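You operate a simulated robot arm through the tools that you are given. There is no shell and no other tool. Be economical: measure what you need, move in short steps, check, and stop when the job is done.

You run a simulated two-armed robot. Do the job below in one go: nothing can be reset, and whatever is moved stays where it is left.

JOB
Switch the conning display off, polish the smear away, power up, test.
Fine: white pad, back in its place; one press of TEST; leave it on. What is to be rubbed or washed off counts as gone when no trace of it is left.
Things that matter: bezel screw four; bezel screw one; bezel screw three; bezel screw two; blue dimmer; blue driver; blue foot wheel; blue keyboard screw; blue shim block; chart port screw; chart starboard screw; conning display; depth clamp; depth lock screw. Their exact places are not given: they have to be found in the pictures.

It is judged by the outcome, as a careful person would: the job done as asked, and still so three seconds after it is handed in. It fails if anything else is knocked over, pushed out of place, dropped, spilled or broken.

ROBOT AND FRAMES
Two 7-joint arms with fingered hands on one trunk, on a base that drives. Base frame: it is fixed to the floor where the robot stands at the start and does not move with it; the origin is under the middle of the robot, x ahead of it, y to its left, z up. Units: m, degrees, N and s.
The left shoulder is at the start at [0.07, 0.172, 1.227], the right one opposite. Places, roughly: bezel screw four [1.1, 0, 0.8]; bezel screw one [1, 0.1, 0.8]; bezel screw three [0.9, -0.1, 0.8]; bezel screw two [1.1, -0.2, 0.8]; blue dimmer [-5, 5.25, 0.75]; blue foot wheel [-5.2, 4.1, 0.9]; blue keyboard screw [-5.2, 4.8, 0.7]; blue shim block [-5.5, 4.5, 1]; chart port screw [1.3, -0.1, 0.9]; chart starboard screw [1.2, -0.5, 0.9]; conning display [1, 0, 0.8]; depth clamp [-5, 4.9, 0.9]; depth lock screw [-5, 4.9, 0.9]; dimmer unit knob [-4.9, 5.2, 0.9]; display film (15x6x4 cm) [-5.1, 4.9, 0.9]; display key [-5.1, 5.4, 0.8]. Payload 5 kg a hand.
The tool frame of a hand sits at the grasp point between the pads (the TCP): z along the fingers, y along the line on which they close. The tips reach 0.043 m beyond it. The gripper opens to 0.144 m. The gripper's body begins 0.05 m behind the TCP. The gripper is a hand of 5 fingers: y runs from the thumb to the fingers, the wrist lies at [-0.021, -0.124, -0.221] in the tool frame, and closing takes about 1.5 s.
Orientation is told as [roll, pitch, yaw] about the base's x, y, z axes, in that order, counted from this pose: with the fingers straight down and the wrist toward the robot, the tool's x, y and z point along [0, 1, 0], [1, 0, 0] and [0, 0, -1] of the base frame.

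CONTROLS
- The arms move only by the tool apply_moves. It takes "left_moves", "right_moves" or both (then of equal length, played together; a hand with none holds still); each is a list of rows, each a list of 7 numbers: the shift along the base's x, y, z in units of 200 mm (1.0 is 200 mm), then the turn, a rotation vector about the base's x, y, z in units of 90 degrees (1.0 is 90 degrees), then the closure, from 0 (fully open) to 1 (shut). In form: [[x, y, z, rx, ry, rz, claw], ...]. A call has 1 to 12 rows; each row is the pose to reach, as a shift and turn from the pose commanded when the call began. A call with a number of a shift or a turn outside -1 to 1 is refused whole. Rows are played at 5 a second. More than 0.05 m and 8.6 degrees between two rows, or a gripper value outside its range, and nothing of the call is played. A pose out of reach is approached as far as the arm can. The call stops where the force on the tool passes 50 N (or 10 N more than at its start, if that is more) or the arm is blocked; 0.2 s more then pass. Each finger travels about 0.045 m/s and halts on what it meets, pressing with about 33 N; the grip force reading is that of the motor and also rises with nothing between the fingers. The clock runs only during rows and for 0.2 s after the last one: add rows that repeat a pose to give the fingers time. The reply holds the time, the measured pose of the TCP, the force on the tool along the base axes, the opening and the grip force, in the units named above and with some noise, with the torque about the TCP (base axes, N m) and any sound that the robot's microphone picked up.
- Cameras (640 x 400 px; columns grow to the right, rows downward): "scene" is now at [0.1401, -0.0021, 1.4603]; the picture's right is [-0.03, -1.00, 0.00], its down [-0.57, 0.01, -0.82] and it looks along [0.82, -0.02, -0.57] (base axes); focal length 264 px, centre (320, 200). "left" rides on the left gripper at [-0.086, -0.108, -0.168] in its tool frame; the picture's right is [-0.80, -0.28, 0.53], its down [0.54, -0.73, 0.42] and it looks along [0.27, 0.63, 0.73] (tool axes); focal length 275 px, centre (320, 200). "right" rides on the right gripper at [0.086, -0.108, -0.168] in its tool frame; the picture's right is [-0.80, 0.28, -0.53], its down [-0.54, -0.73, 0.42] and it looks along [-0.27, 0.63, 0.73] (tool axes); focal length 275 px, centre (320, 200).
- snapshot(camera): a new picture of that camera. No time passes.
- move_column(by): slides the trunk up (or, below 0, down) by that many m; the arms and the scene camera ride with it, the base frame stays. It gives what a move gives, with no picture.
- steer(legs): drives the robot by 1 to 6 legs, each [ahead, left, turn to the left] in m, m and degrees, along the robot's own axes; the way and the turn of a leg run together, so that a leg with both is an arc; at most 1.5 m and 180 degrees a leg. The arms and the cameras ride along, it lands a little off, and it stops where it bumps. It gives what a move gives.
- set_grasp(shape, hand): the hand has 5 fingers and takes this shape, open, in about a second: jaw (thumb against the fingers, like two jaws); tri (thumb and two fingers); tip (a fingertip pinch); poke (one finger out to press); point (the index stretched); flat (the hand flat); cup (the hand cupped); fist (a fist). The gripper value then closes the fingers along that shape, each until it touches; the sizes above hold for jaw. It gives what a move gives, with no picture.
- aim_head(pan, tilt): turns the head with the scene camera to pan (to the left, within 86 degrees either way) and tilt (down, from -29 to 69), counted from straight ahead of the robot. It gives what a move gives.
- locate(camera, pixels): for up to 12 pixels [column, row] of the newest picture of that camera ("zoom" is the newest enlarged one), the place [x, y, z] in the base frame of the surface seen there, good to about 0.003 m. No time passes.
- close_up(camera, box): a new picture of the part [left, top, right, bottom] of that camera's present view, enlarged. No time passes.
- close_job(): hands the job in; it is judged then, once.

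Keep the steps short. Do not move on a guess: measure, check each grasp and each placing, and mend mistakes. In all there are 80 turns and 70 pictures (those below and enlarged ones count). Leave the grippers open and the arms clear of the work at the hand-in unless told otherwise, and finish with a single line.

The tools are called after "Request:" as name(argument=value, ...) on one line, values as JSON. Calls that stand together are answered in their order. apply_moves: Moves the arms, as the interface text tells. Its arguments: {"type":"object","properties":{"left_moves":{"type":"array"},"right_moves":{"type":"array"}},"required":[]} The other tools are called the same way: move_column (by) slides the trunk up or down; set_grasp (shape, hand) gives the hand a shape; steer (legs) drives the base; aim_head (pan, tilt) turns the head that bears the scene camera; snapshot (camera) takes a picture; locate (camera, pixels) gives the place of the surface under pixels of a picture; close_up (camera, box) takes an enlarged picture of a part of a camera's view; close_job () hands the job in.

At the start:

```text
t: 0.0
left_eef_pos: [0.7488, 0.2721, 1.1278]
left_ee_rot: [0.0, 0.0, 0.0]
left_contact_force: [-0.5, -0.1, 0.7]
left_torque: [-0.04, 0.0, -0.04]
left_gripper_width: 0.1436
left_grip_force: 0.2
left_shape: jaw
right_eef_pos: [0.6355, -0.3458, 1.1402]
right_ee_rot: [-0.1, 0.0, -0.1]
right_contact_force: [-0.1, -0.1, -0.5]
right_torque: [-0.01, 0.05, 0.02]
right_gripper_width: 0.1434
right_grip_force: 0.1
right_shape: jaw
trunk travel left (down, up): [-0.325, 0.615]
robot x, y, heading: [0.0002, 0.0012, -0.1]
head pan, tilt: [-1.4, 35.0]
```

scene: 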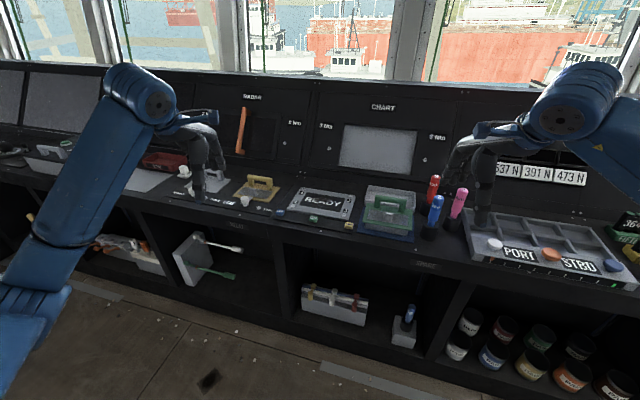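
right: 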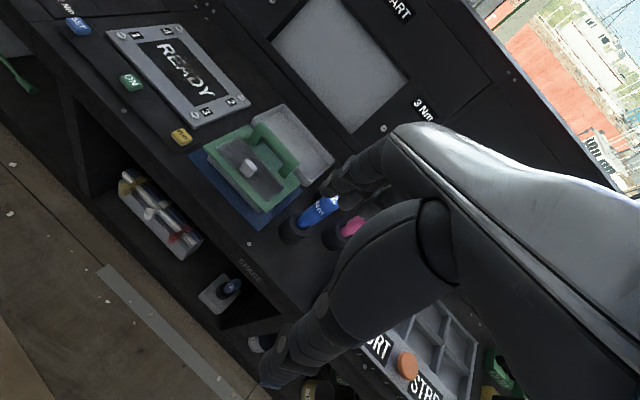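
left: 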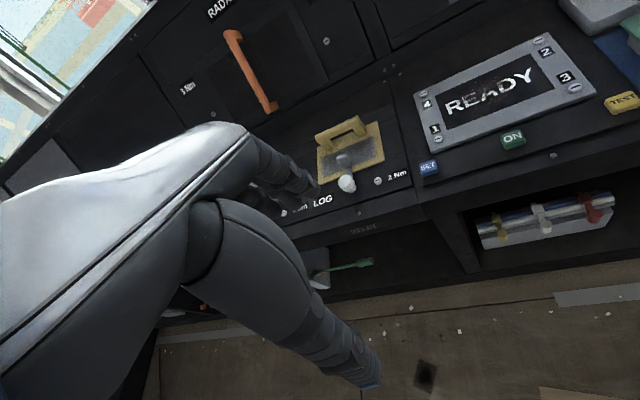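

I see the READY display with a blue SET, a green ON and a yellow TEST button. I'll enlarge the display and its surroundings to find the smear and the white pad.

Request:
close_up(camera="scene", box=[160, 150, 480, 350])

Request:
close_up(camera="right", box=[50, 0, 370, 200])

Request:
close_up(camera="scene", box=[0, 120, 320, 320])

```text
2.00 times, centred on (320, 250) of scene
```

zoom: 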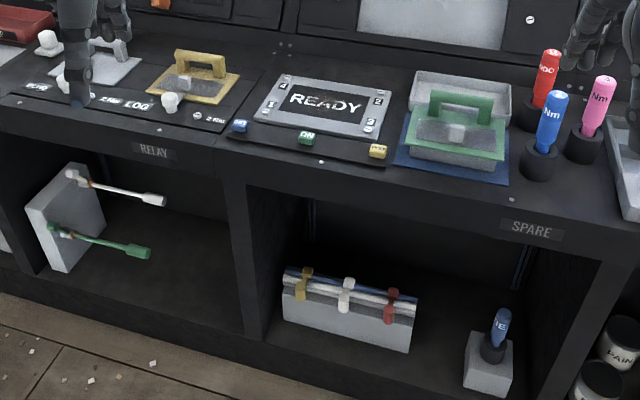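

```text
2.00 times, centred on (210, 100) of right
```

zoom: 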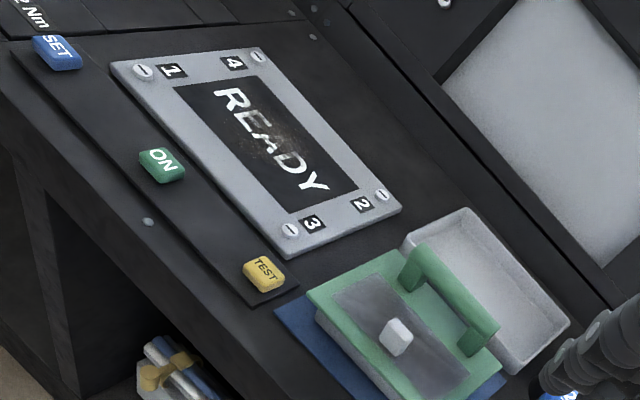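

```text
2.00 times, centred on (160, 220) of scene
```

zoom: 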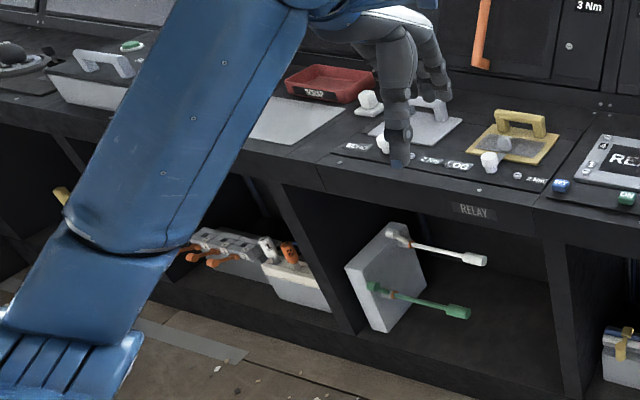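

The smear is the brown patch mid-screen over READY. The white pad isn't identified yet: candidates are the rods on the shelf below and the items to the left. I'll measure some of them and look closer.

Request:
locate(camera="zoom", pixels=[[480, 260], [395, 235], [455, 312], [385, 245], [370, 100], [383, 145], [489, 160], [430, 110], [105, 62], [290, 245], [350, 270]])

Request:
close_up(camera="scene", box=[70, 200, 270, 325])

Request:
aim_head(pan=40, tilt=40)

Request:
snapshot(camera="scene")

```text
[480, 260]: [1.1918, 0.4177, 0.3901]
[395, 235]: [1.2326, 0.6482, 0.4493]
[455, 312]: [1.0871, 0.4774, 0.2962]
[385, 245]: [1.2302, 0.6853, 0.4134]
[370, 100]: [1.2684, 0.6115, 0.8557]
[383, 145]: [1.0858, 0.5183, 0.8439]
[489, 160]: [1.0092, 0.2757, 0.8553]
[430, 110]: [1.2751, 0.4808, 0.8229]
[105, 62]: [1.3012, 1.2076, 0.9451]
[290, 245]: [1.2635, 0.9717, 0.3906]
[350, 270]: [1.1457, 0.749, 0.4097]
```

```text
3.20 times, centred on (170, 262) of scene
```

zoom: 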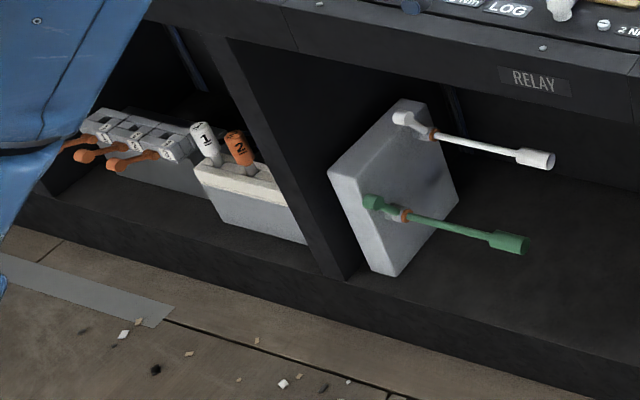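

```text
t: 1.1
left_eef_pos: [0.7501, 0.2729, 1.127]
left_ee_rot: [0.0, 0.0, 0.0]
left_contact_force: [0.7, -0.4, 0.6]
left_torque: [0.0, 0.0, 0.02]
left_gripper_width: 0.1437
left_grip_force: 0.0
left_shape: jaw
right_eef_pos: [0.6346, -0.3454, 1.1415]
right_ee_rot: [0.0, 0.0, -0.1]
right_contact_force: [0.4, -0.2, -0.7]
right_torque: [-0.01, -0.01, -0.02]
right_gripper_width: 0.1437
right_grip_force: 0.0
right_shape: jaw
trunk travel left (down, up): [-0.325, 0.615]
robot x, y, heading: [-0.0002, -0.003, -0.0]
head pan, tilt: [40.0, 40.0]
```

```text
62 pictures are left
```

scene: 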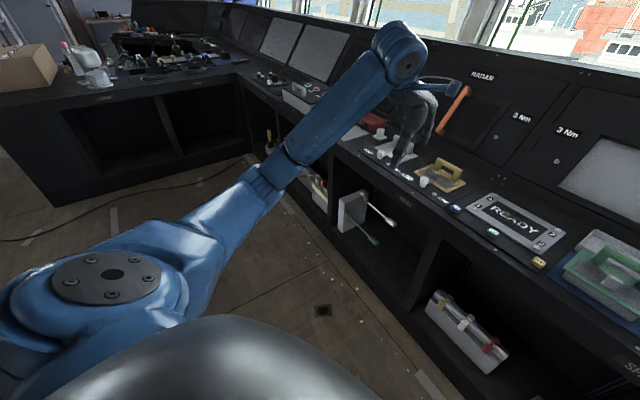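

Nothing clearly a pad yet. I'll enlarge the left half, then look to the right.

Request:
close_up(camera="scene", box=[240, 60, 400, 160])

Request:
close_up(camera="scene", box=[340, 110, 500, 210])

Request:
close_up(camera="scene", box=[0, 20, 256, 180])

Request:
aim_head(pan=-35, tilt=40)

Request:
snapshot(camera="scene")

```text
4.00 times, centred on (320, 110) of scene
```

zoom: 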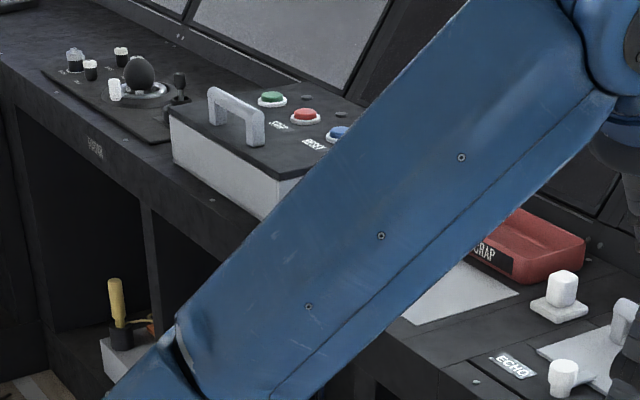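

```text
4.00 times, centred on (420, 160) of scene
```

zoom: 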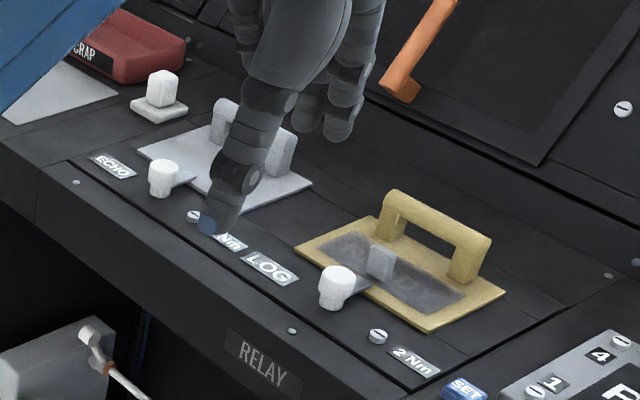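

```text
2.50 times, centred on (128, 100) of scene
```

zoom: 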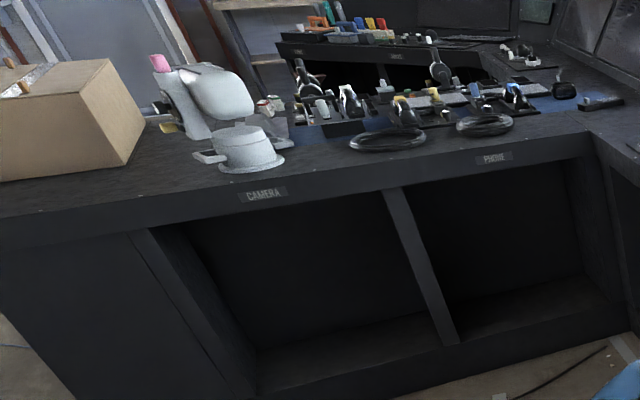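

```text
t: 2.5
left_eef_pos: [0.7503, 0.2732, 1.1282]
left_ee_rot: [0.0, 0.1, 0.1]
left_contact_force: [0.3, 1.0, -0.1]
left_torque: [0.01, -0.04, -0.01]
left_gripper_width: 0.1439
left_grip_force: 0.2
left_shape: jaw
right_eef_pos: [0.6339, -0.3455, 1.1413]
right_ee_rot: [0.0, 0.1, 0.0]
right_contact_force: [0.7, -0.2, 0.3]
right_torque: [-0.01, -0.02, -0.02]
right_gripper_width: 0.1436
right_grip_force: 0.1
right_shape: jaw
trunk travel left (down, up): [-0.325, 0.615]
robot x, y, heading: [-0.0007, 0.0038, -0.1]
head pan, tilt: [-35.0, 40.0]
```

```text
58 pictures are left
```

scene: 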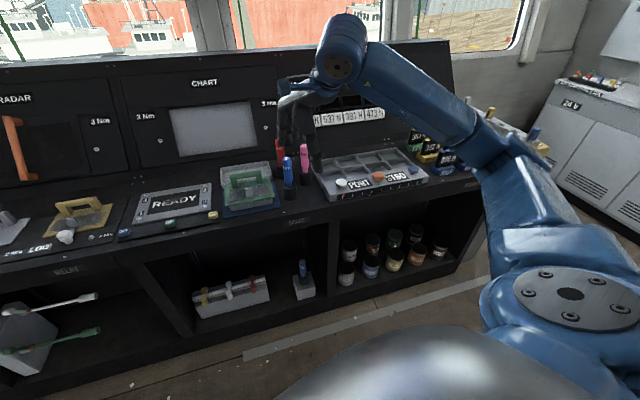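

The white piece with a square base and knob near the ECHO relay, around [1.27, 0.61], could be the pad. I'll also enlarge the shelf block with the yellow, white and red tabs, and the right-hand side.

Request:
close_up(camera="scene", box=[180, 250, 340, 350])

Request:
close_up(camera="scene", box=[270, 120, 470, 245])

Request:
close_up(camera="scene", box=[480, 50, 640, 150])

Request:
close_up(camera="scene", box=[110, 150, 290, 262])

```text
4.00 times, centred on (260, 300) of scene
```

zoom: 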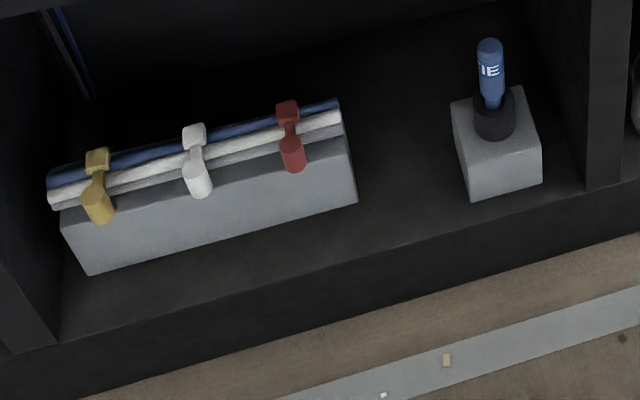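

```text
3.20 times, centred on (370, 182) of scene
```

zoom: 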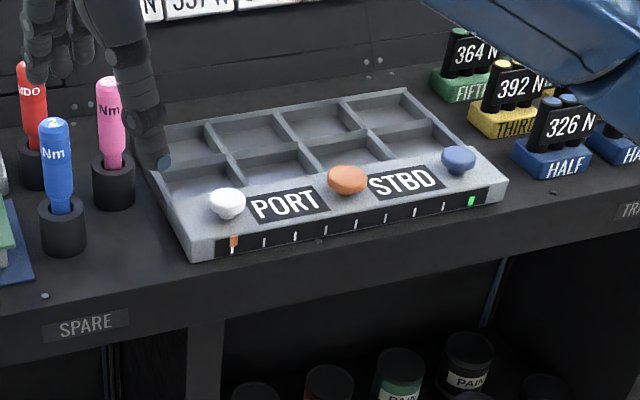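

```text
4.00 times, centred on (560, 100) of scene
```

zoom: 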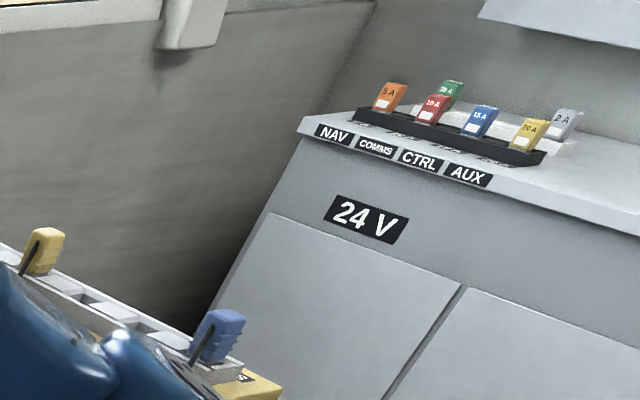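

```text
3.56 times, centred on (200, 206) of scene
```

zoom: 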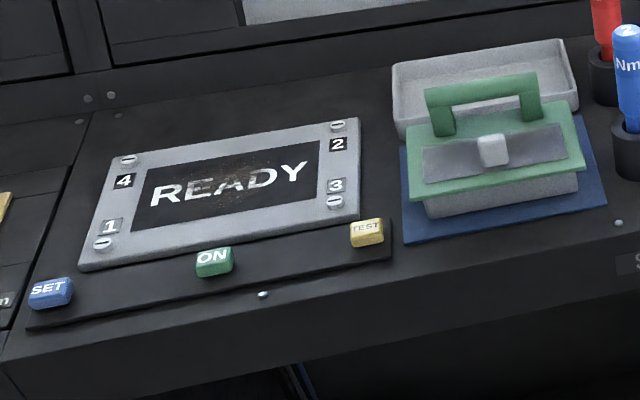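

The white square-based knob near ECHO remains the best candidate. I'll turn the head toward it and measure it and the display parts.

Request:
locate(camera="zoom", pixels=[[50, 292], [214, 260], [367, 232], [230, 185], [135, 190], [320, 143], [148, 232], [318, 172], [80, 270], [358, 220], [110, 155], [358, 120]])

Request:
aim_head(pan=25, tilt=35)

Request:
close_up(camera="scene", box=[200, 110, 360, 210])

```text
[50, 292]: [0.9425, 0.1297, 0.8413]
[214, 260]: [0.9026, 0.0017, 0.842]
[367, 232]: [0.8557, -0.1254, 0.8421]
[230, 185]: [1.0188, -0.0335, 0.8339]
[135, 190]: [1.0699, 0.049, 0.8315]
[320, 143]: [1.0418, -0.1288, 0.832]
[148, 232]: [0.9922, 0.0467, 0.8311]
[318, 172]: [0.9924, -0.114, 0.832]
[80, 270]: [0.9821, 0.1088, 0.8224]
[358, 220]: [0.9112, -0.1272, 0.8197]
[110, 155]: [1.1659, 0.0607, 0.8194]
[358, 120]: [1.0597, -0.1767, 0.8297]
```

```text
t: 3.9
left_eef_pos: [0.75, 0.2731, 1.1271]
left_ee_rot: [0.0, 0.0, 0.0]
left_contact_force: [0.5, 0.6, 0.5]
left_torque: [-0.04, 0.01, -0.01]
left_gripper_width: 0.1438
left_grip_force: 0.0
left_shape: jaw
right_eef_pos: [0.6347, -0.3452, 1.1401]
right_ee_rot: [0.0, 0.0, 0.0]
right_contact_force: [0.3, 0.9, 0.1]
right_torque: [0.03, 0.0, 0.03]
right_gripper_width: 0.1438
right_grip_force: 0.0
right_shape: jaw
trunk travel left (down, up): [-0.325, 0.615]
robot x, y, heading: [-0.0004, 0.0009, -0.1]
head pan, tilt: [25.0, 35.0]
```

```text
4.00 times, centred on (280, 160) of scene
```

zoom: 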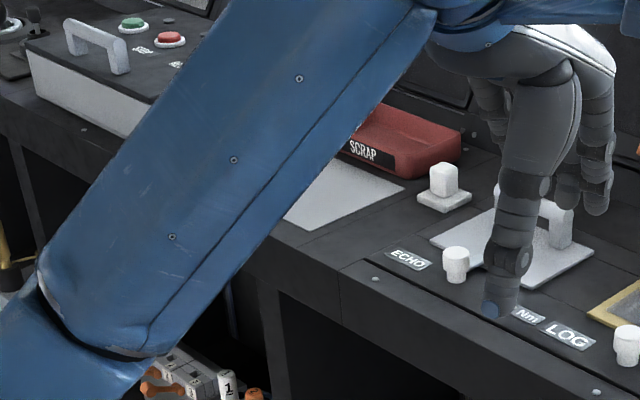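

The arm hides part of the counter. I'll measure the white knob piece and the nearby parts, then lift the left hand out of the view.

Request:
locate(camera="zoom", pixels=[[443, 168], [443, 182], [418, 196], [442, 212], [470, 194], [330, 185], [455, 252], [385, 188], [440, 250], [340, 240]])

Request:
apply_moves(left_moves=[[-0.2, -0.1, 0, 0, 0, 0, 0], [-0.4, -0.2, 0, 0, 0, 0, 0], [-0.6, -0.3, 0, 0, 0, 0, 0], [-0.6, -0.5, 0, 0, 0, 0, 0], [-0.6, -0.7, 0.0, 0, 0, 0, 0]])

Request:
snapshot(camera="scene")

```text
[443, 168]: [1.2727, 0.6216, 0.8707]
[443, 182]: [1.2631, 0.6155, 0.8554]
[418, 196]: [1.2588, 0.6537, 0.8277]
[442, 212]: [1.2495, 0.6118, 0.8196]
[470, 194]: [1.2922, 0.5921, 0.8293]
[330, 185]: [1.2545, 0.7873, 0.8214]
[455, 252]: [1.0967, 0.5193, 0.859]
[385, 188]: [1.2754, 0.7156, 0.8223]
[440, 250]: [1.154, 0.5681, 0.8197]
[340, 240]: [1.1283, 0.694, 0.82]
```

```text
t: 5.0
left_eef_pos: [0.6314, 0.132, 1.1274]
left_ee_rot: [0.0, 0.1, 0.1]
left_contact_force: [-0.6, -0.7, -0.1]
left_torque: [0.03, -0.01, 0.0]
left_gripper_width: 0.1438
left_grip_force: 0.2
left_shape: jaw
right_eef_pos: [0.6356, -0.3461, 1.1402]
right_ee_rot: [0.2, 0.0, 0.0]
right_contact_force: [-0.8, -0.4, 0.5]
right_torque: [-0.01, 0.0, -0.01]
right_gripper_width: 0.1435
right_grip_force: 0.0
right_shape: jaw
trunk travel left (down, up): [-0.325, 0.615]
robot x, y, heading: [-0.001, 0.003, -0.3]
head pan, tilt: [25.0, 35.0]
```

```text
52 pictures are left
```

scene: 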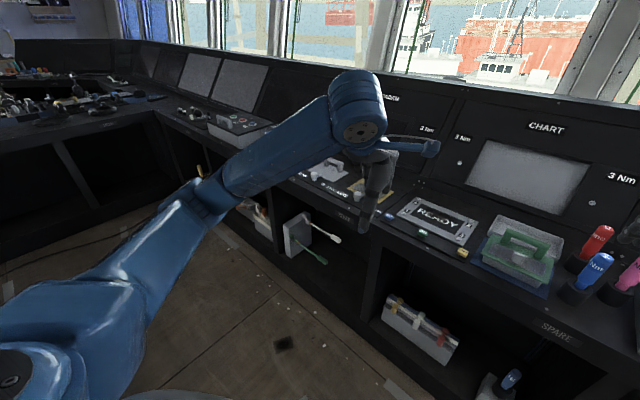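

The white pad looks to be the 5 cm plate with a knob at about [1.27, 0.615], knob top 0.873. The console runs about 18.8° clockwise, so I'll turn to face it, slide left and drive up.

Request:
steer(legs=[[0, 0, -18.6], [0, 0.5, 0], [0.22, 0, 0]])

Request:
aim_head(pan=25, tilt=40)

Request:
snapshot(camera="scene")

```text
t: 10.3
left_eef_pos: [1.0068, 0.3357, 1.1278]
left_ee_rot: [-0.1, 0.0, -18.1]
left_contact_force: [-0.5, 0.5, -1.8]
left_torque: [-0.02, 0.02, 0.0]
left_gripper_width: 0.1438
left_grip_force: 0.0
left_shape: jaw
right_eef_pos: [0.8614, -0.1203, 1.1405]
right_ee_rot: [-0.1, 0.0, -18.3]
right_contact_force: [0.0, 0.3, -0.4]
right_torque: [0.05, 0.03, 0.03]
right_gripper_width: 0.1439
right_grip_force: 0.1
right_shape: jaw
trunk travel left (down, up): [-0.325, 0.615]
robot x, y, heading: [0.367, 0.4076, -18.3]
head pan, tilt: [25.0, 35.0]
```

```text
t: 10.9
left_eef_pos: [1.0071, 0.3356, 1.1266]
left_ee_rot: [0.0, 0.1, -18.2]
left_contact_force: [1.3, 0.6, -0.1]
left_torque: [0.0, 0.05, -0.02]
left_gripper_width: 0.1439
left_grip_force: 0.1
left_shape: jaw
right_eef_pos: [0.8635, -0.1215, 1.1403]
right_ee_rot: [0.0, 0.1, -18.2]
right_contact_force: [-0.6, -0.3, -0.3]
right_torque: [0.0, 0.05, 0.0]
right_gripper_width: 0.1438
right_grip_force: 0.0
right_shape: jaw
trunk travel left (down, up): [-0.325, 0.615]
robot x, y, heading: [0.3664, 0.4047, -18.4]
head pan, tilt: [25.0, 40.0]
```

```text
51 pictures are left
```

scene: 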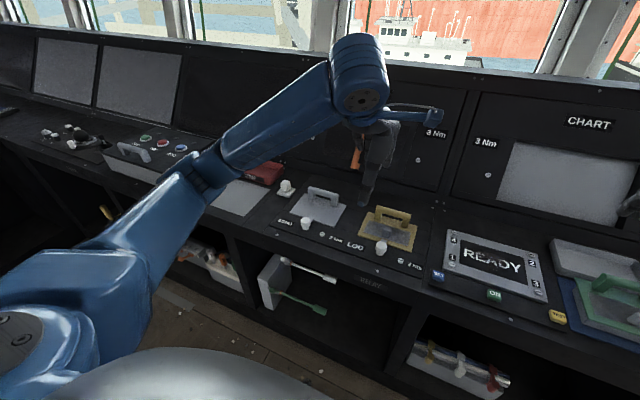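

I stand where I wanted. I'll enlarge the pad from here, and the left area to be sure no other pad is meant.

Request:
close_up(camera="scene", box=[230, 150, 390, 250])

Request:
locate(camera="zoom", pixels=[[222, 128], [222, 145], [185, 166], [215, 186], [258, 170], [228, 152], [208, 140], [236, 140], [60, 170], [335, 165], [305, 285]])

Request:
close_up(camera="scene", box=[0, 90, 240, 240])

```text
4.00 times, centred on (310, 200) of scene
```

zoom: 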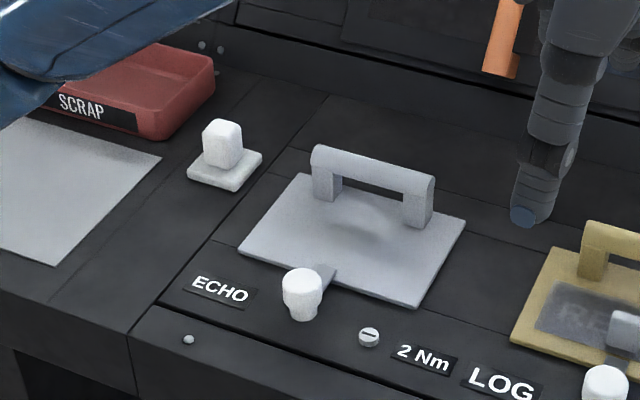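

```text
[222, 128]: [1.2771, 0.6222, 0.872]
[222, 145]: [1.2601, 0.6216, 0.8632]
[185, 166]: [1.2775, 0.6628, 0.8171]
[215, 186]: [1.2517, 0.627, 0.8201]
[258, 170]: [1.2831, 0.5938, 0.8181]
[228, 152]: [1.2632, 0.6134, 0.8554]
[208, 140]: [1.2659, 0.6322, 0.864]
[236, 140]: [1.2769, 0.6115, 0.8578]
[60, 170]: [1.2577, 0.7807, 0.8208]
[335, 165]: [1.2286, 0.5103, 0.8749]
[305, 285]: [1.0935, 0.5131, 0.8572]
```

```text
2.67 times, centred on (120, 165) of scene
```

zoom: 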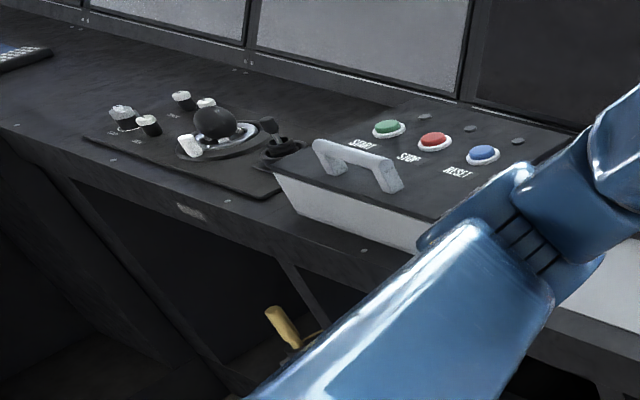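

The white loose pad with a knob is confirmed. Next comes switching off. I'll shape the right hand to poke and look at where the fingertip is.

Request:
set_grasp(hand="right", shape="poke")

Request:
aim_head(pan=-10, tilt=45)

Request:
snapshot(camera="right")

Request:
snapshot(camera="scene")

```text
t: 11.8
left_eef_pos: [1.0074, 0.3344, 1.1273]
left_ee_rot: [0.1, 0.0, -18.2]
left_contact_force: [0.9, 0.9, 0.9]
left_torque: [-0.02, 0.02, 0.03]
left_gripper_width: 0.1439
left_grip_force: 0.0
left_shape: jaw
right_eef_pos: [0.8625, -0.1213, 1.1399]
right_ee_rot: [0.0, 0.0, -18.2]
right_contact_force: [-0.7, 0.6, 0.0]
right_torque: [0.01, 0.02, -0.01]
right_gripper_width: 0.0002
right_grip_force: 0.1
right_shape: poke
trunk travel left (down, up): [-0.325, 0.615]
robot x, y, heading: [0.3695, 0.407, -18.0]
head pan, tilt: [25.0, 40.0]
```

```text
t: 12.9
left_eef_pos: [1.0067, 0.3341, 1.1279]
left_ee_rot: [0.0, -0.1, -18.2]
left_contact_force: [-0.4, 0.3, 0.4]
left_torque: [-0.01, 0.02, -0.01]
left_gripper_width: 0.1441
left_grip_force: 0.1
left_shape: jaw
right_eef_pos: [0.8613, -0.1215, 1.1406]
right_ee_rot: [0.1, 0.1, -18.2]
right_contact_force: [0.1, -0.5, 0.1]
right_torque: [0.0, 0.04, 0.0]
right_gripper_width: 0.0
right_grip_force: 0.1
right_shape: poke
trunk travel left (down, up): [-0.325, 0.615]
robot x, y, heading: [0.367, 0.4083, -18.4]
head pan, tilt: [-10.0, 45.0]
```

```text
48 pictures are left
```

right: 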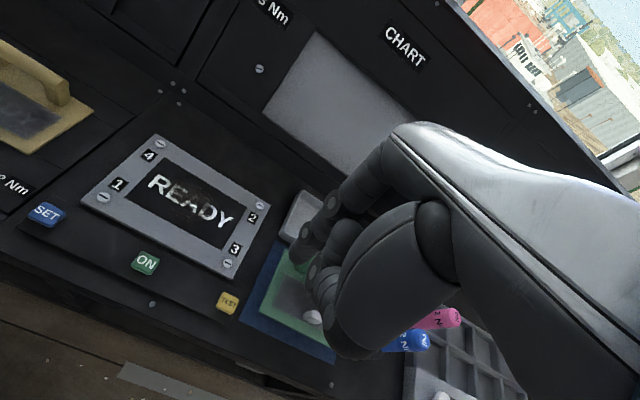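

```text
47 pictures are left
```

scene: 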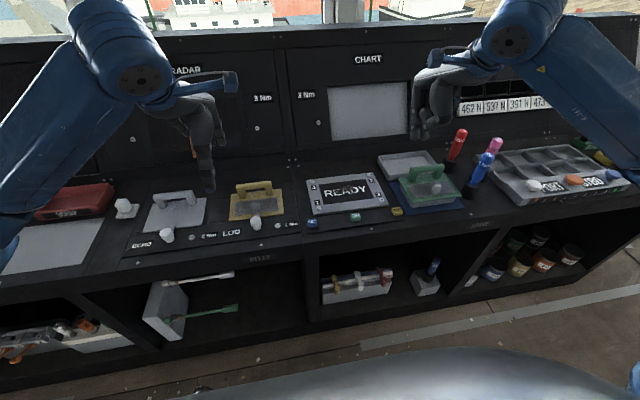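

I'll find the poking fingertip in an enlarged view of the right hand.

Request:
close_up(camera="scene", box=[400, 60, 480, 150])

Request:
close_up(camera="right", box=[270, 170, 430, 370])

Request:
locate(camera="right", pixels=[[340, 345], [320, 275], [300, 265], [325, 290], [335, 310], [310, 240], [322, 320], [360, 300]])

```text
4.44 times, centred on (440, 105) of scene
```

zoom: 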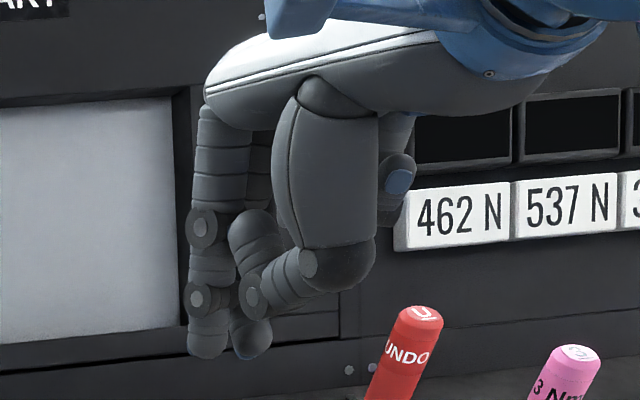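

```text
2.00 times, centred on (350, 270) of right
```

zoom: 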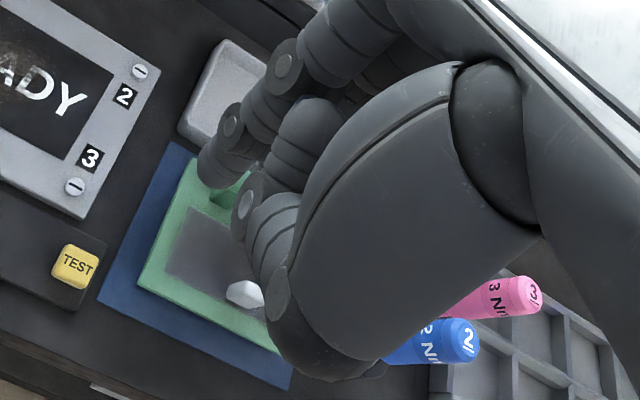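

```text
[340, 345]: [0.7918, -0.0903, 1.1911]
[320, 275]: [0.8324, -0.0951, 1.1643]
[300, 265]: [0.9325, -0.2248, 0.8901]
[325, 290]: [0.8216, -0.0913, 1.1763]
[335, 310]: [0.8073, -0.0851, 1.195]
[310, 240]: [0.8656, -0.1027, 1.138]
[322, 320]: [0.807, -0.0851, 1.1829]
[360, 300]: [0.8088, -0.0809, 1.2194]
```

In "poke" the thumb and index end side by side. I'll try "point", where the index stands out more clearly.

Request:
set_grasp(hand="right", shape="point")

Request:
snapshot(camera="right")

Request:
close_up(camera="scene", box=[390, 50, 486, 160])

```text
t: 13.8
left_eef_pos: [1.0064, 0.335, 1.1282]
left_ee_rot: [0.0, 0.1, -18.3]
left_contact_force: [0.4, 0.1, -0.7]
left_torque: [-0.02, -0.01, 0.03]
left_gripper_width: 0.1439
left_grip_force: 0.0
left_shape: jaw
right_eef_pos: [0.8622, -0.1212, 1.1395]
right_ee_rot: [0.0, 0.1, -18.2]
right_contact_force: [-0.2, 0.4, -0.5]
right_torque: [0.01, 0.03, 0.01]
right_gripper_width: 0.0
right_grip_force: 0.0
right_shape: point
trunk travel left (down, up): [-0.325, 0.615]
robot x, y, heading: [0.3657, 0.4042, -18.3]
head pan, tilt: [-10.0, 45.0]
```

```text
44 pictures are left
```

right: 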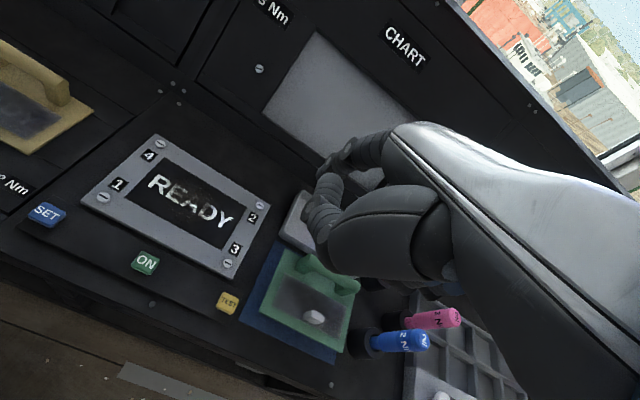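

```text
3.64 times, centred on (438, 105) of scene
```

zoom: 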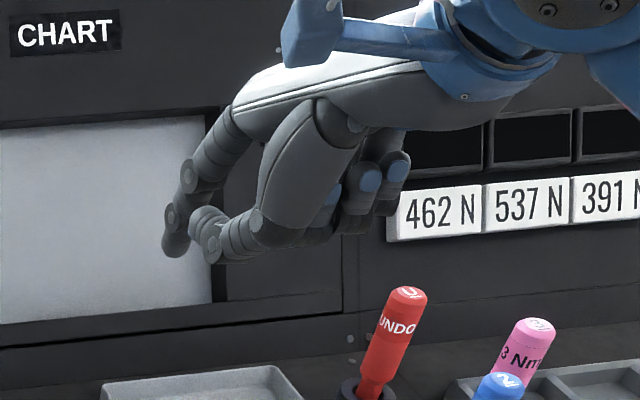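

"Point" reaches forward, which doesn't suit a downward press. I'll go back to "poke", bring the hand over ON at about 0.1 m above it, and measure the tip there.

Request:
set_grasp(hand="right", shape="poke")

Request:
apply_moves(right_moves=[[0.03, 0.1, -0.15, 0, 0, 0, 0], [0.07, 0.2, -0.3, 0, 0, 0, 0], [0.1, 0.3, -0.45, 0, 0, 0, 0], [0.13, 0.4, -0.6, 0, 0, 0, 0], [0.16, 0.5, -0.75, 0, 0, 0, 0], [0.2, 0.61, -0.9, 0, 0, 0, 0], [0.2, 0.61, -0.9, 0, 0, 0, 0]])

Request:
snapshot(camera="right")

Request:
close_up(camera="scene", box=[280, 120, 440, 220])

```text
t: 14.7
left_eef_pos: [1.0069, 0.3359, 1.1274]
left_ee_rot: [0.0, 0.1, -18.2]
left_contact_force: [0.2, -0.4, -0.4]
left_torque: [0.02, 0.02, 0.02]
left_gripper_width: 0.144
left_grip_force: 0.0
left_shape: jaw
right_eef_pos: [0.861, -0.1213, 1.139]
right_ee_rot: [0.0, 0.0, -18.2]
right_contact_force: [-0.3, -0.1, 0.2]
right_torque: [0.02, -0.03, 0.0]
right_gripper_width: 0.0
right_grip_force: 0.0
right_shape: poke
trunk travel left (down, up): [-0.325, 0.615]
robot x, y, heading: [0.3664, 0.4071, -18.2]
head pan, tilt: [-10.0, 45.0]
```

```text
t: 16.3
left_eef_pos: [1.0066, 0.3348, 1.1283]
left_ee_rot: [-0.1, 0.0, -18.3]
left_contact_force: [-0.7, -0.6, -0.1]
left_torque: [0.01, -0.02, 0.02]
left_gripper_width: 0.1441
left_grip_force: 0.0
left_shape: jaw
right_eef_pos: [0.9018, -0.0002, 0.9615]
right_ee_rot: [0.0, 0.0, -18.3]
right_contact_force: [-0.5, 0.5, 0.0]
right_torque: [-0.02, -0.03, -0.01]
right_gripper_width: 0.0
right_grip_force: 0.0
right_shape: poke
trunk travel left (down, up): [-0.325, 0.615]
robot x, y, heading: [0.3645, 0.4067, -18.4]
head pan, tilt: [-10.0, 45.0]
```

```text
42 pictures are left
```

right: 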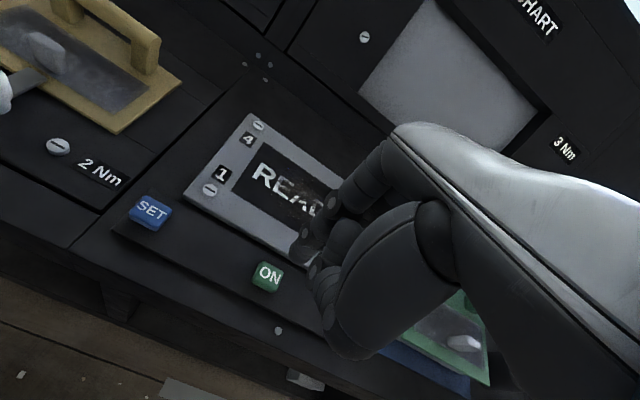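

```text
4.00 times, centred on (360, 170) of scene
```

zoom: 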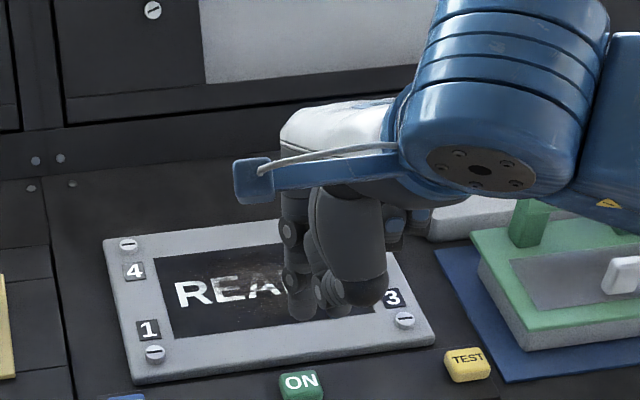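

I'll measure the index tip (zoom (302,312)) and the thumb tip (about (330,305)), plus the screen and ON more exactly.

Request:
locate(camera="zoom", pixels=[[300, 300], [302, 312], [302, 317], [330, 300], [332, 313], [300, 378], [300, 392], [468, 357], [160, 258], [178, 338], [378, 312], [240, 318]])

Request:
locate(camera="right", pixels=[[303, 250], [298, 255], [308, 240], [318, 285], [322, 300], [328, 310], [267, 270], [320, 262], [150, 210]])

Request:
close_up(camera="right", box=[240, 170, 400, 370])

```text
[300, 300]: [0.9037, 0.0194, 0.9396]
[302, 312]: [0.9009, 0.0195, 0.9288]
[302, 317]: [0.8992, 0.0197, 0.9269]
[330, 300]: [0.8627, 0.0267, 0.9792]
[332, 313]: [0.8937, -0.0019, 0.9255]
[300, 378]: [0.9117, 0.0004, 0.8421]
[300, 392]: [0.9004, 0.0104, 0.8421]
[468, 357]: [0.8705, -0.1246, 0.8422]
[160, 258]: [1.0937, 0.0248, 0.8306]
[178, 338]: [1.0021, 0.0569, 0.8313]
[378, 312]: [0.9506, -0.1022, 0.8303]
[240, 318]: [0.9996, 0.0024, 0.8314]
```

```text
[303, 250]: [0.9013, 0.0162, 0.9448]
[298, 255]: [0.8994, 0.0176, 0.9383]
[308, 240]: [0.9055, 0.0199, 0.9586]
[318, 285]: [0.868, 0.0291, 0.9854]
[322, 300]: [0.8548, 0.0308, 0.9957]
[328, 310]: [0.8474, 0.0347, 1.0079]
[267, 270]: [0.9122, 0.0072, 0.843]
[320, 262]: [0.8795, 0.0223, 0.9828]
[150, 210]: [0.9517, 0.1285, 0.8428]
```

```text
2.00 times, centred on (320, 270) of right
```

zoom: 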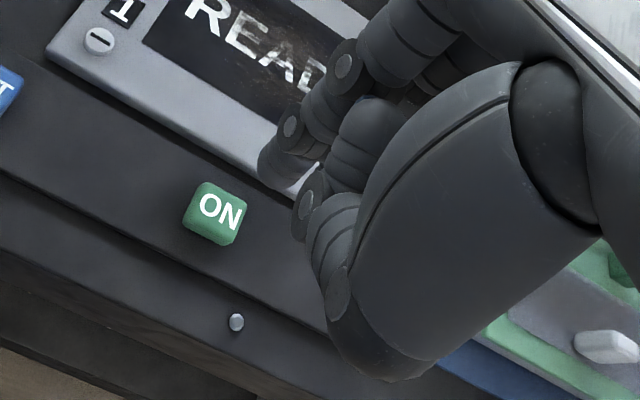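

The index tip sits at about (0.904, 0.013) with its bottom at about z 0.925. The top of ON is centred at about (0.909, 0.003, 0.842). I'll shift over it and go down to just above.

Request:
apply_moves(right_moves=[[0.02, -0.04, -0.1, 0, 0, 0, 0], [0.02, -0.04, -0.2, 0, 0, 0, 0], [0.02, -0.04, -0.3, 0, 0, 0, 0], [0.02, -0.04, -0.36, 0, 0, 0, 0], [0.02, -0.04, -0.36, 0, 0, 0, 0]])

Request:
close_up(camera="right", box=[200, 170, 360, 270])

Request:
close_up(camera="scene", box=[300, 150, 420, 225])

```text
t: 17.5
left_eef_pos: [1.0065, 0.3351, 1.1266]
left_ee_rot: [0.0, 0.0, -18.2]
left_contact_force: [0.8, -0.1, -0.2]
left_torque: [0.01, -0.01, -0.02]
left_gripper_width: 0.1441
left_grip_force: 0.0
left_shape: jaw
right_eef_pos: [0.906, -0.0067, 0.8894]
right_ee_rot: [0.0, 0.1, -18.2]
right_contact_force: [-0.4, 0.4, 0.6]
right_torque: [0.0, 0.0, 0.0]
right_gripper_width: 0.0
right_grip_force: 0.1
right_shape: poke
trunk travel left (down, up): [-0.325, 0.615]
robot x, y, heading: [0.367, 0.4082, -18.3]
head pan, tilt: [-10.0, 45.0]
```

```text
4.00 times, centred on (280, 220) of right
```

zoom: 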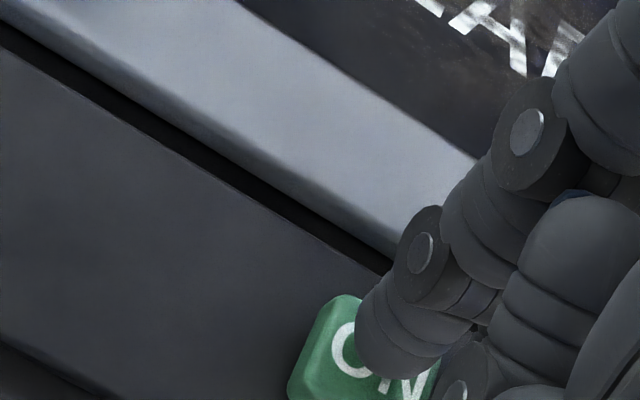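

```text
5.33 times, centred on (360, 188) of scene
```

zoom: 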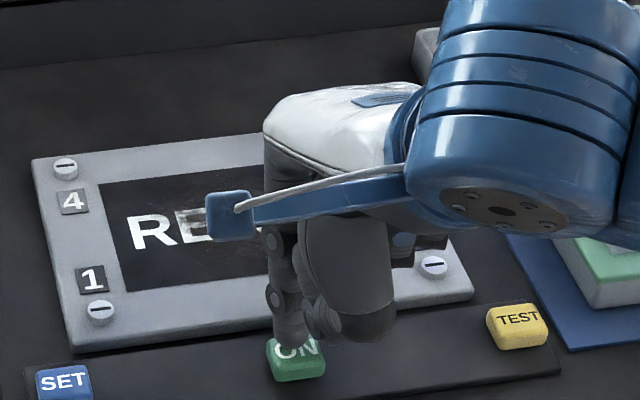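

The tip hangs just above ON, slightly toward its far side. I'll press down in small steps with a slight pull-back.

Request:
apply_moves(right_moves=[[-0.015, 0, 0, 0, 0, 0, 0], [-0.015, 0, -0.02, 0, 0, 0, 0], [-0.015, 0, -0.035, 0, 0, 0, 0], [-0.015, 0, -0.045, 0, 0, 0, 0]])

Request:
close_up(camera="scene", box=[300, 150, 420, 225])

```text
t: 18.5
left_eef_pos: [1.0071, 0.3351, 1.1278]
left_ee_rot: [0.0, 0.0, -18.2]
left_contact_force: [0.1, -0.2, 0.1]
left_torque: [0.0, 0.0, -0.01]
left_gripper_width: 0.1438
left_grip_force: 0.1
left_shape: jaw
right_eef_pos: [0.9035, -0.0074, 0.8803]
right_ee_rot: [0.0, -0.1, -18.2]
right_contact_force: [-0.5, -1.2, 7.2]
right_torque: [-0.01, -0.07, 0.01]
right_gripper_width: 0.0
right_grip_force: 0.1
right_shape: poke
trunk travel left (down, up): [-0.325, 0.615]
robot x, y, heading: [0.3672, 0.4032, -18.2]
head pan, tilt: [-10.0, 45.0]
heard: click
```

```text
5.33 times, centred on (360, 188) of scene
```

zoom: 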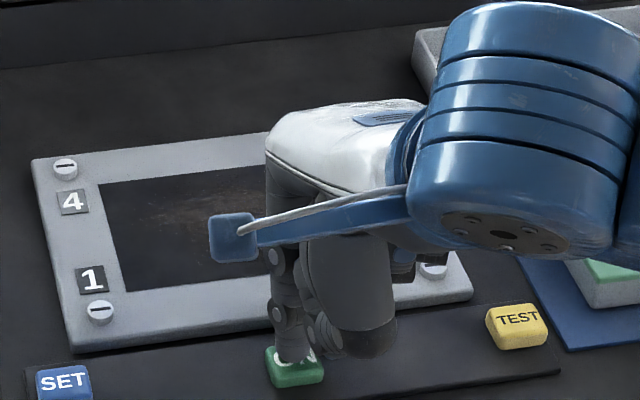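

Click heard and the screen is dark. I'll lift the right hand and take it back and aside, then inspect the smear.

Request:
apply_moves(right_moves=[[0, 0, 0.1, 0, 0, 0, 0], [0, 0, 0.3, 0, 0, 0, 0], [0, 0, 0.5, 0, 0, 0, 0], [-0.1, -0.1, 0.7, 0, 0, 0, 0], [-0.2, -0.25, 0.85, 0, 0, 0, 0], [-0.3, -0.45, 0.95, 0, 0, 0, 0], [-0.3, -0.65, 1.0, 0, 0, 0, 0], [-0.3, -0.85, 1.0, 0, 0, 0, 0]])

Request:
close_up(camera="scene", box=[290, 150, 410, 225])

Request:
locate(camera="zoom", pixels=[[150, 184], [175, 282], [408, 232], [350, 152], [260, 200], [220, 215], [320, 190], [280, 230], [270, 180], [230, 240], [340, 215]])

```text
t: 20.3
left_eef_pos: [1.0057, 0.3337, 1.1272]
left_ee_rot: [0.0, 0.0, -18.1]
left_contact_force: [0.3, -0.4, 0.1]
left_torque: [0.06, -0.02, 0.04]
left_gripper_width: 0.1436
left_grip_force: 0.1
left_shape: jaw
right_eef_pos: [0.8443, -0.1781, 1.08]
right_ee_rot: [0.1, 0.0, -18.3]
right_contact_force: [-0.8, -0.9, -0.1]
right_torque: [0.04, -0.01, 0.03]
right_gripper_width: 0.0
right_grip_force: 0.1
right_shape: poke
trunk travel left (down, up): [-0.325, 0.615]
robot x, y, heading: [0.3672, 0.4025, -18.2]
head pan, tilt: [-10.0, 45.0]
```

```text
5.33 times, centred on (350, 188) of scene
```

zoom: 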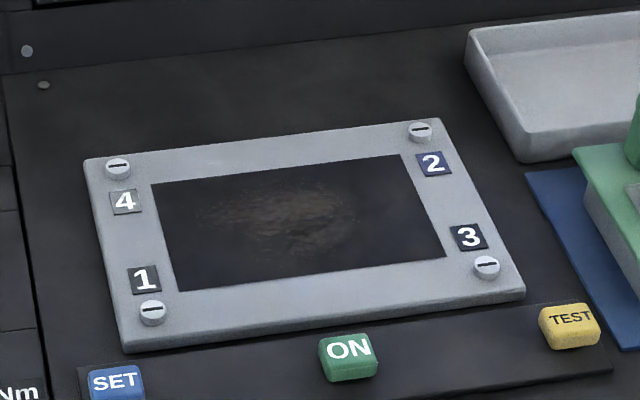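

```text
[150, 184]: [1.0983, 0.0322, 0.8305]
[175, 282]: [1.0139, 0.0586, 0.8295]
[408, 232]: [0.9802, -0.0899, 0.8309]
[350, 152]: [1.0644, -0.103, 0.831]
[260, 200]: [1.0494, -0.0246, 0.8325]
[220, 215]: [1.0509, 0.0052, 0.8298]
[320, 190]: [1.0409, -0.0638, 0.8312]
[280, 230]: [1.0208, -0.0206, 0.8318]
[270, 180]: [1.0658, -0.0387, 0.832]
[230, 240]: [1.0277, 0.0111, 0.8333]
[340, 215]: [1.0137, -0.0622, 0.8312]
```

The smear spans about (1.03, -0.02) ±6 cm along by ±4 cm deep, on glass at z 0.831. Now the pad: I'll drive 0.25 m left so the left hand can reach comfortably, set it to "tri", and bring it over the pad.

Request:
steer(legs=[[0, 0.25, 0]])

Request:
set_grasp(hand="left", shape="tri")

Request:
aim_head(pan=15, tilt=45)

Request:
snapshot(camera="scene")

```text
t: 22.1
left_eef_pos: [1.0842, 0.5668, 1.1266]
left_ee_rot: [-0.1, 0.1, -18.2]
left_contact_force: [0.0, -0.1, -0.4]
left_torque: [-0.02, 0.02, -0.02]
left_gripper_width: 0.1438
left_grip_force: 0.0
left_shape: jaw
right_eef_pos: [0.9203, 0.0552, 1.0793]
right_ee_rot: [-0.1, 0.0, -18.3]
right_contact_force: [0.6, 0.0, -0.2]
right_torque: [0.0, 0.0, 0.04]
right_gripper_width: 0.0001
right_grip_force: 0.0
right_shape: poke
trunk travel left (down, up): [-0.325, 0.615]
robot x, y, heading: [0.4418, 0.6378, -18.5]
head pan, tilt: [-10.0, 45.0]
```

```text
t: 23.0
left_eef_pos: [1.0845, 0.5677, 1.1265]
left_ee_rot: [0.0, 0.0, -18.2]
left_contact_force: [0.1, -0.4, -0.1]
left_torque: [0.02, -0.02, 0.0]
left_gripper_width: 0.1434
left_grip_force: 0.0
left_shape: tri
right_eef_pos: [0.9208, 0.0561, 1.078]
right_ee_rot: [0.1, 0.0, -18.3]
right_contact_force: [-0.3, 0.1, 0.7]
right_torque: [0.03, 0.0, -0.03]
right_gripper_width: 0.0
right_grip_force: 0.1
right_shape: poke
trunk travel left (down, up): [-0.325, 0.615]
robot x, y, heading: [0.4423, 0.6407, -18.3]
head pan, tilt: [-10.0, 45.0]
```

```text
t: 23.9
left_eef_pos: [1.0847, 0.5682, 1.127]
left_ee_rot: [0.0, 0.1, -18.4]
left_contact_force: [1.6, -0.8, 0.5]
left_torque: [0.0, -0.03, 0.02]
left_gripper_width: 0.1438
left_grip_force: 0.1
left_shape: tri
right_eef_pos: [0.9201, 0.0562, 1.0801]
right_ee_rot: [0.1, 0.0, -18.3]
right_contact_force: [-0.4, 0.8, 0.0]
right_torque: [-0.02, -0.04, 0.02]
right_gripper_width: 0.0
right_grip_force: 0.0
right_shape: poke
trunk travel left (down, up): [-0.325, 0.615]
robot x, y, heading: [0.4439, 0.6419, -18.4]
head pan, tilt: [15.0, 45.0]
```

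```text
35 pictures are left
```

scene: 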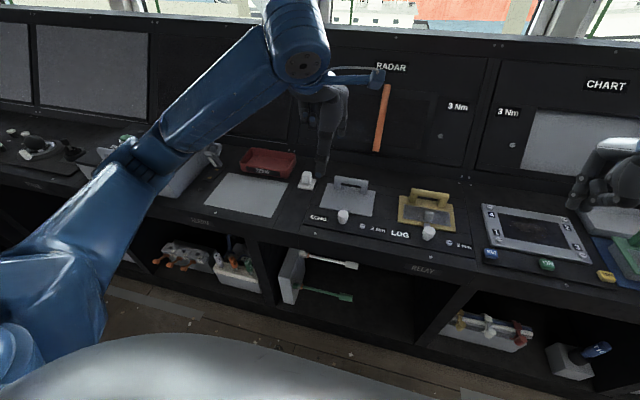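

I'll move the left hand over the pad, staying about 10 cm above its knob, and look with its camera.

Request:
apply_moves(left_moves=[[0.19, 0.05, -0.05, 0, 0, 0, 0], [0.38, 0.11, -0.1, 0, 0, 0, 0], [0.57, 0.17, -0.2, 0, 0, 0, 0], [0.76, 0.22, -0.3, 0, 0, 0, 0.2], [0.95, 0.28, -0.45, 0, 0, 0, 0.4], [0.95, 0.28, -0.65, 0, 0, 0, 0.5], [0.95, 0.28, -0.73, 0, 0, 0, 0.5], [0.95, 0.28, -0.73, 0, 0, 0, 0.5]])

Request:
snapshot(camera="left")

Request:
close_up(camera="scene", box=[240, 120, 400, 220])

```text
t: 25.6
left_eef_pos: [1.2752, 0.6231, 0.9831]
left_ee_rot: [0.0, 0.0, -18.3]
left_contact_force: [-0.4, 0.1, 0.0]
left_torque: [0.0, 0.02, -0.02]
left_gripper_width: 0.0725
left_grip_force: 0.0
left_shape: tri
right_eef_pos: [0.9214, 0.0546, 1.0781]
right_ee_rot: [-0.1, 0.0, -18.3]
right_contact_force: [0.4, -0.1, -0.4]
right_torque: [-0.03, 0.02, 0.0]
right_gripper_width: 0.0
right_grip_force: 0.1
right_shape: poke
trunk travel left (down, up): [-0.325, 0.615]
robot x, y, heading: [0.4444, 0.641, -18.5]
head pan, tilt: [15.0, 45.0]
```

```text
34 pictures are left
```

left: 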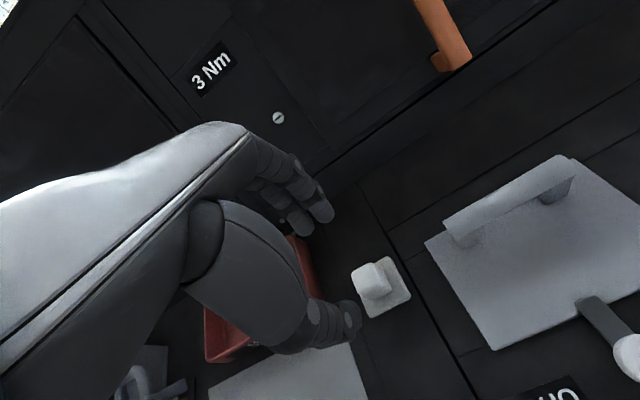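

```text
4.00 times, centred on (320, 170) of scene
```

zoom: 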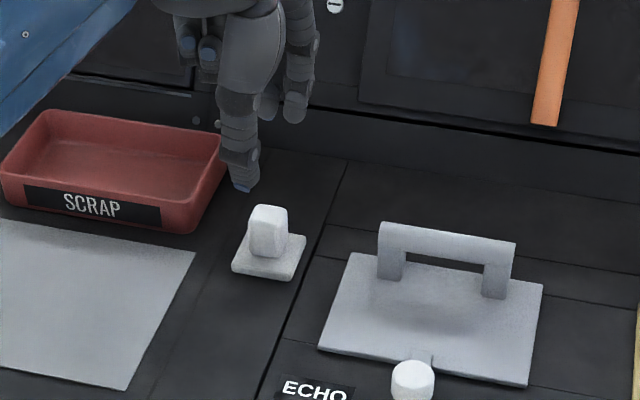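

I'll measure the plate corners and the knob from both views.

Request:
locate(camera="zoom", pixels=[[236, 268], [290, 278], [303, 240], [267, 212], [255, 214], [284, 214], [268, 240], [253, 240], [282, 250]])

Request:
close_up(camera="left", box=[320, 230, 432, 330])

```text
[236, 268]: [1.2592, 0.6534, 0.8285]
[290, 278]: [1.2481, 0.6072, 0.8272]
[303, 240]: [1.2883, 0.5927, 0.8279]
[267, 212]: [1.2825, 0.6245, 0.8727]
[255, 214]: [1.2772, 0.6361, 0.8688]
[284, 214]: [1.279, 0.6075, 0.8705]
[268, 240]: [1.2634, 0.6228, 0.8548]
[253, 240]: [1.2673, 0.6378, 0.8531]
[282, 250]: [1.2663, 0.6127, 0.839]
```

```text
4.00 times, centred on (376, 280) of left
```

zoom: 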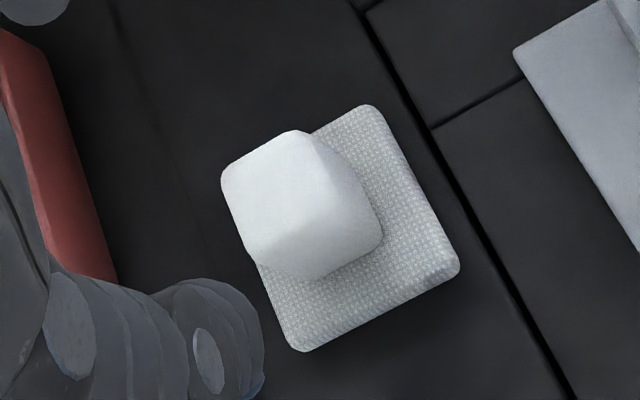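

The pad has a woven underside plate, so it is confirmed. It is aligned with my hand (about -18°) and centred at about (1.275, 0.623). I'll check where the thumb and finger tips are.

Request:
locate(camera="left", pixels=[[352, 318], [345, 335], [355, 325], [322, 212], [328, 218], [303, 230], [310, 222]])

Request:
locate(camera="scene", pixels=[[301, 165], [300, 168], [314, 148], [313, 145], [307, 145]])

```text
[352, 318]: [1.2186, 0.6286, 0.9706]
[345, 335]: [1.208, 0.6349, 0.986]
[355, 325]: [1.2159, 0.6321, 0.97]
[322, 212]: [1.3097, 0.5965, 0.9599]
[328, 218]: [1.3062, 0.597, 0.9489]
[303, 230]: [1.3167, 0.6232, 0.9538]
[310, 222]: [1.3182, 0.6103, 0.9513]
```

```text
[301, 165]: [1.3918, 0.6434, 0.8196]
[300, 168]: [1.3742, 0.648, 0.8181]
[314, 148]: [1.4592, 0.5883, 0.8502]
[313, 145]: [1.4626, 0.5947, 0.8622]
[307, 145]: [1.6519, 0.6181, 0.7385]
```

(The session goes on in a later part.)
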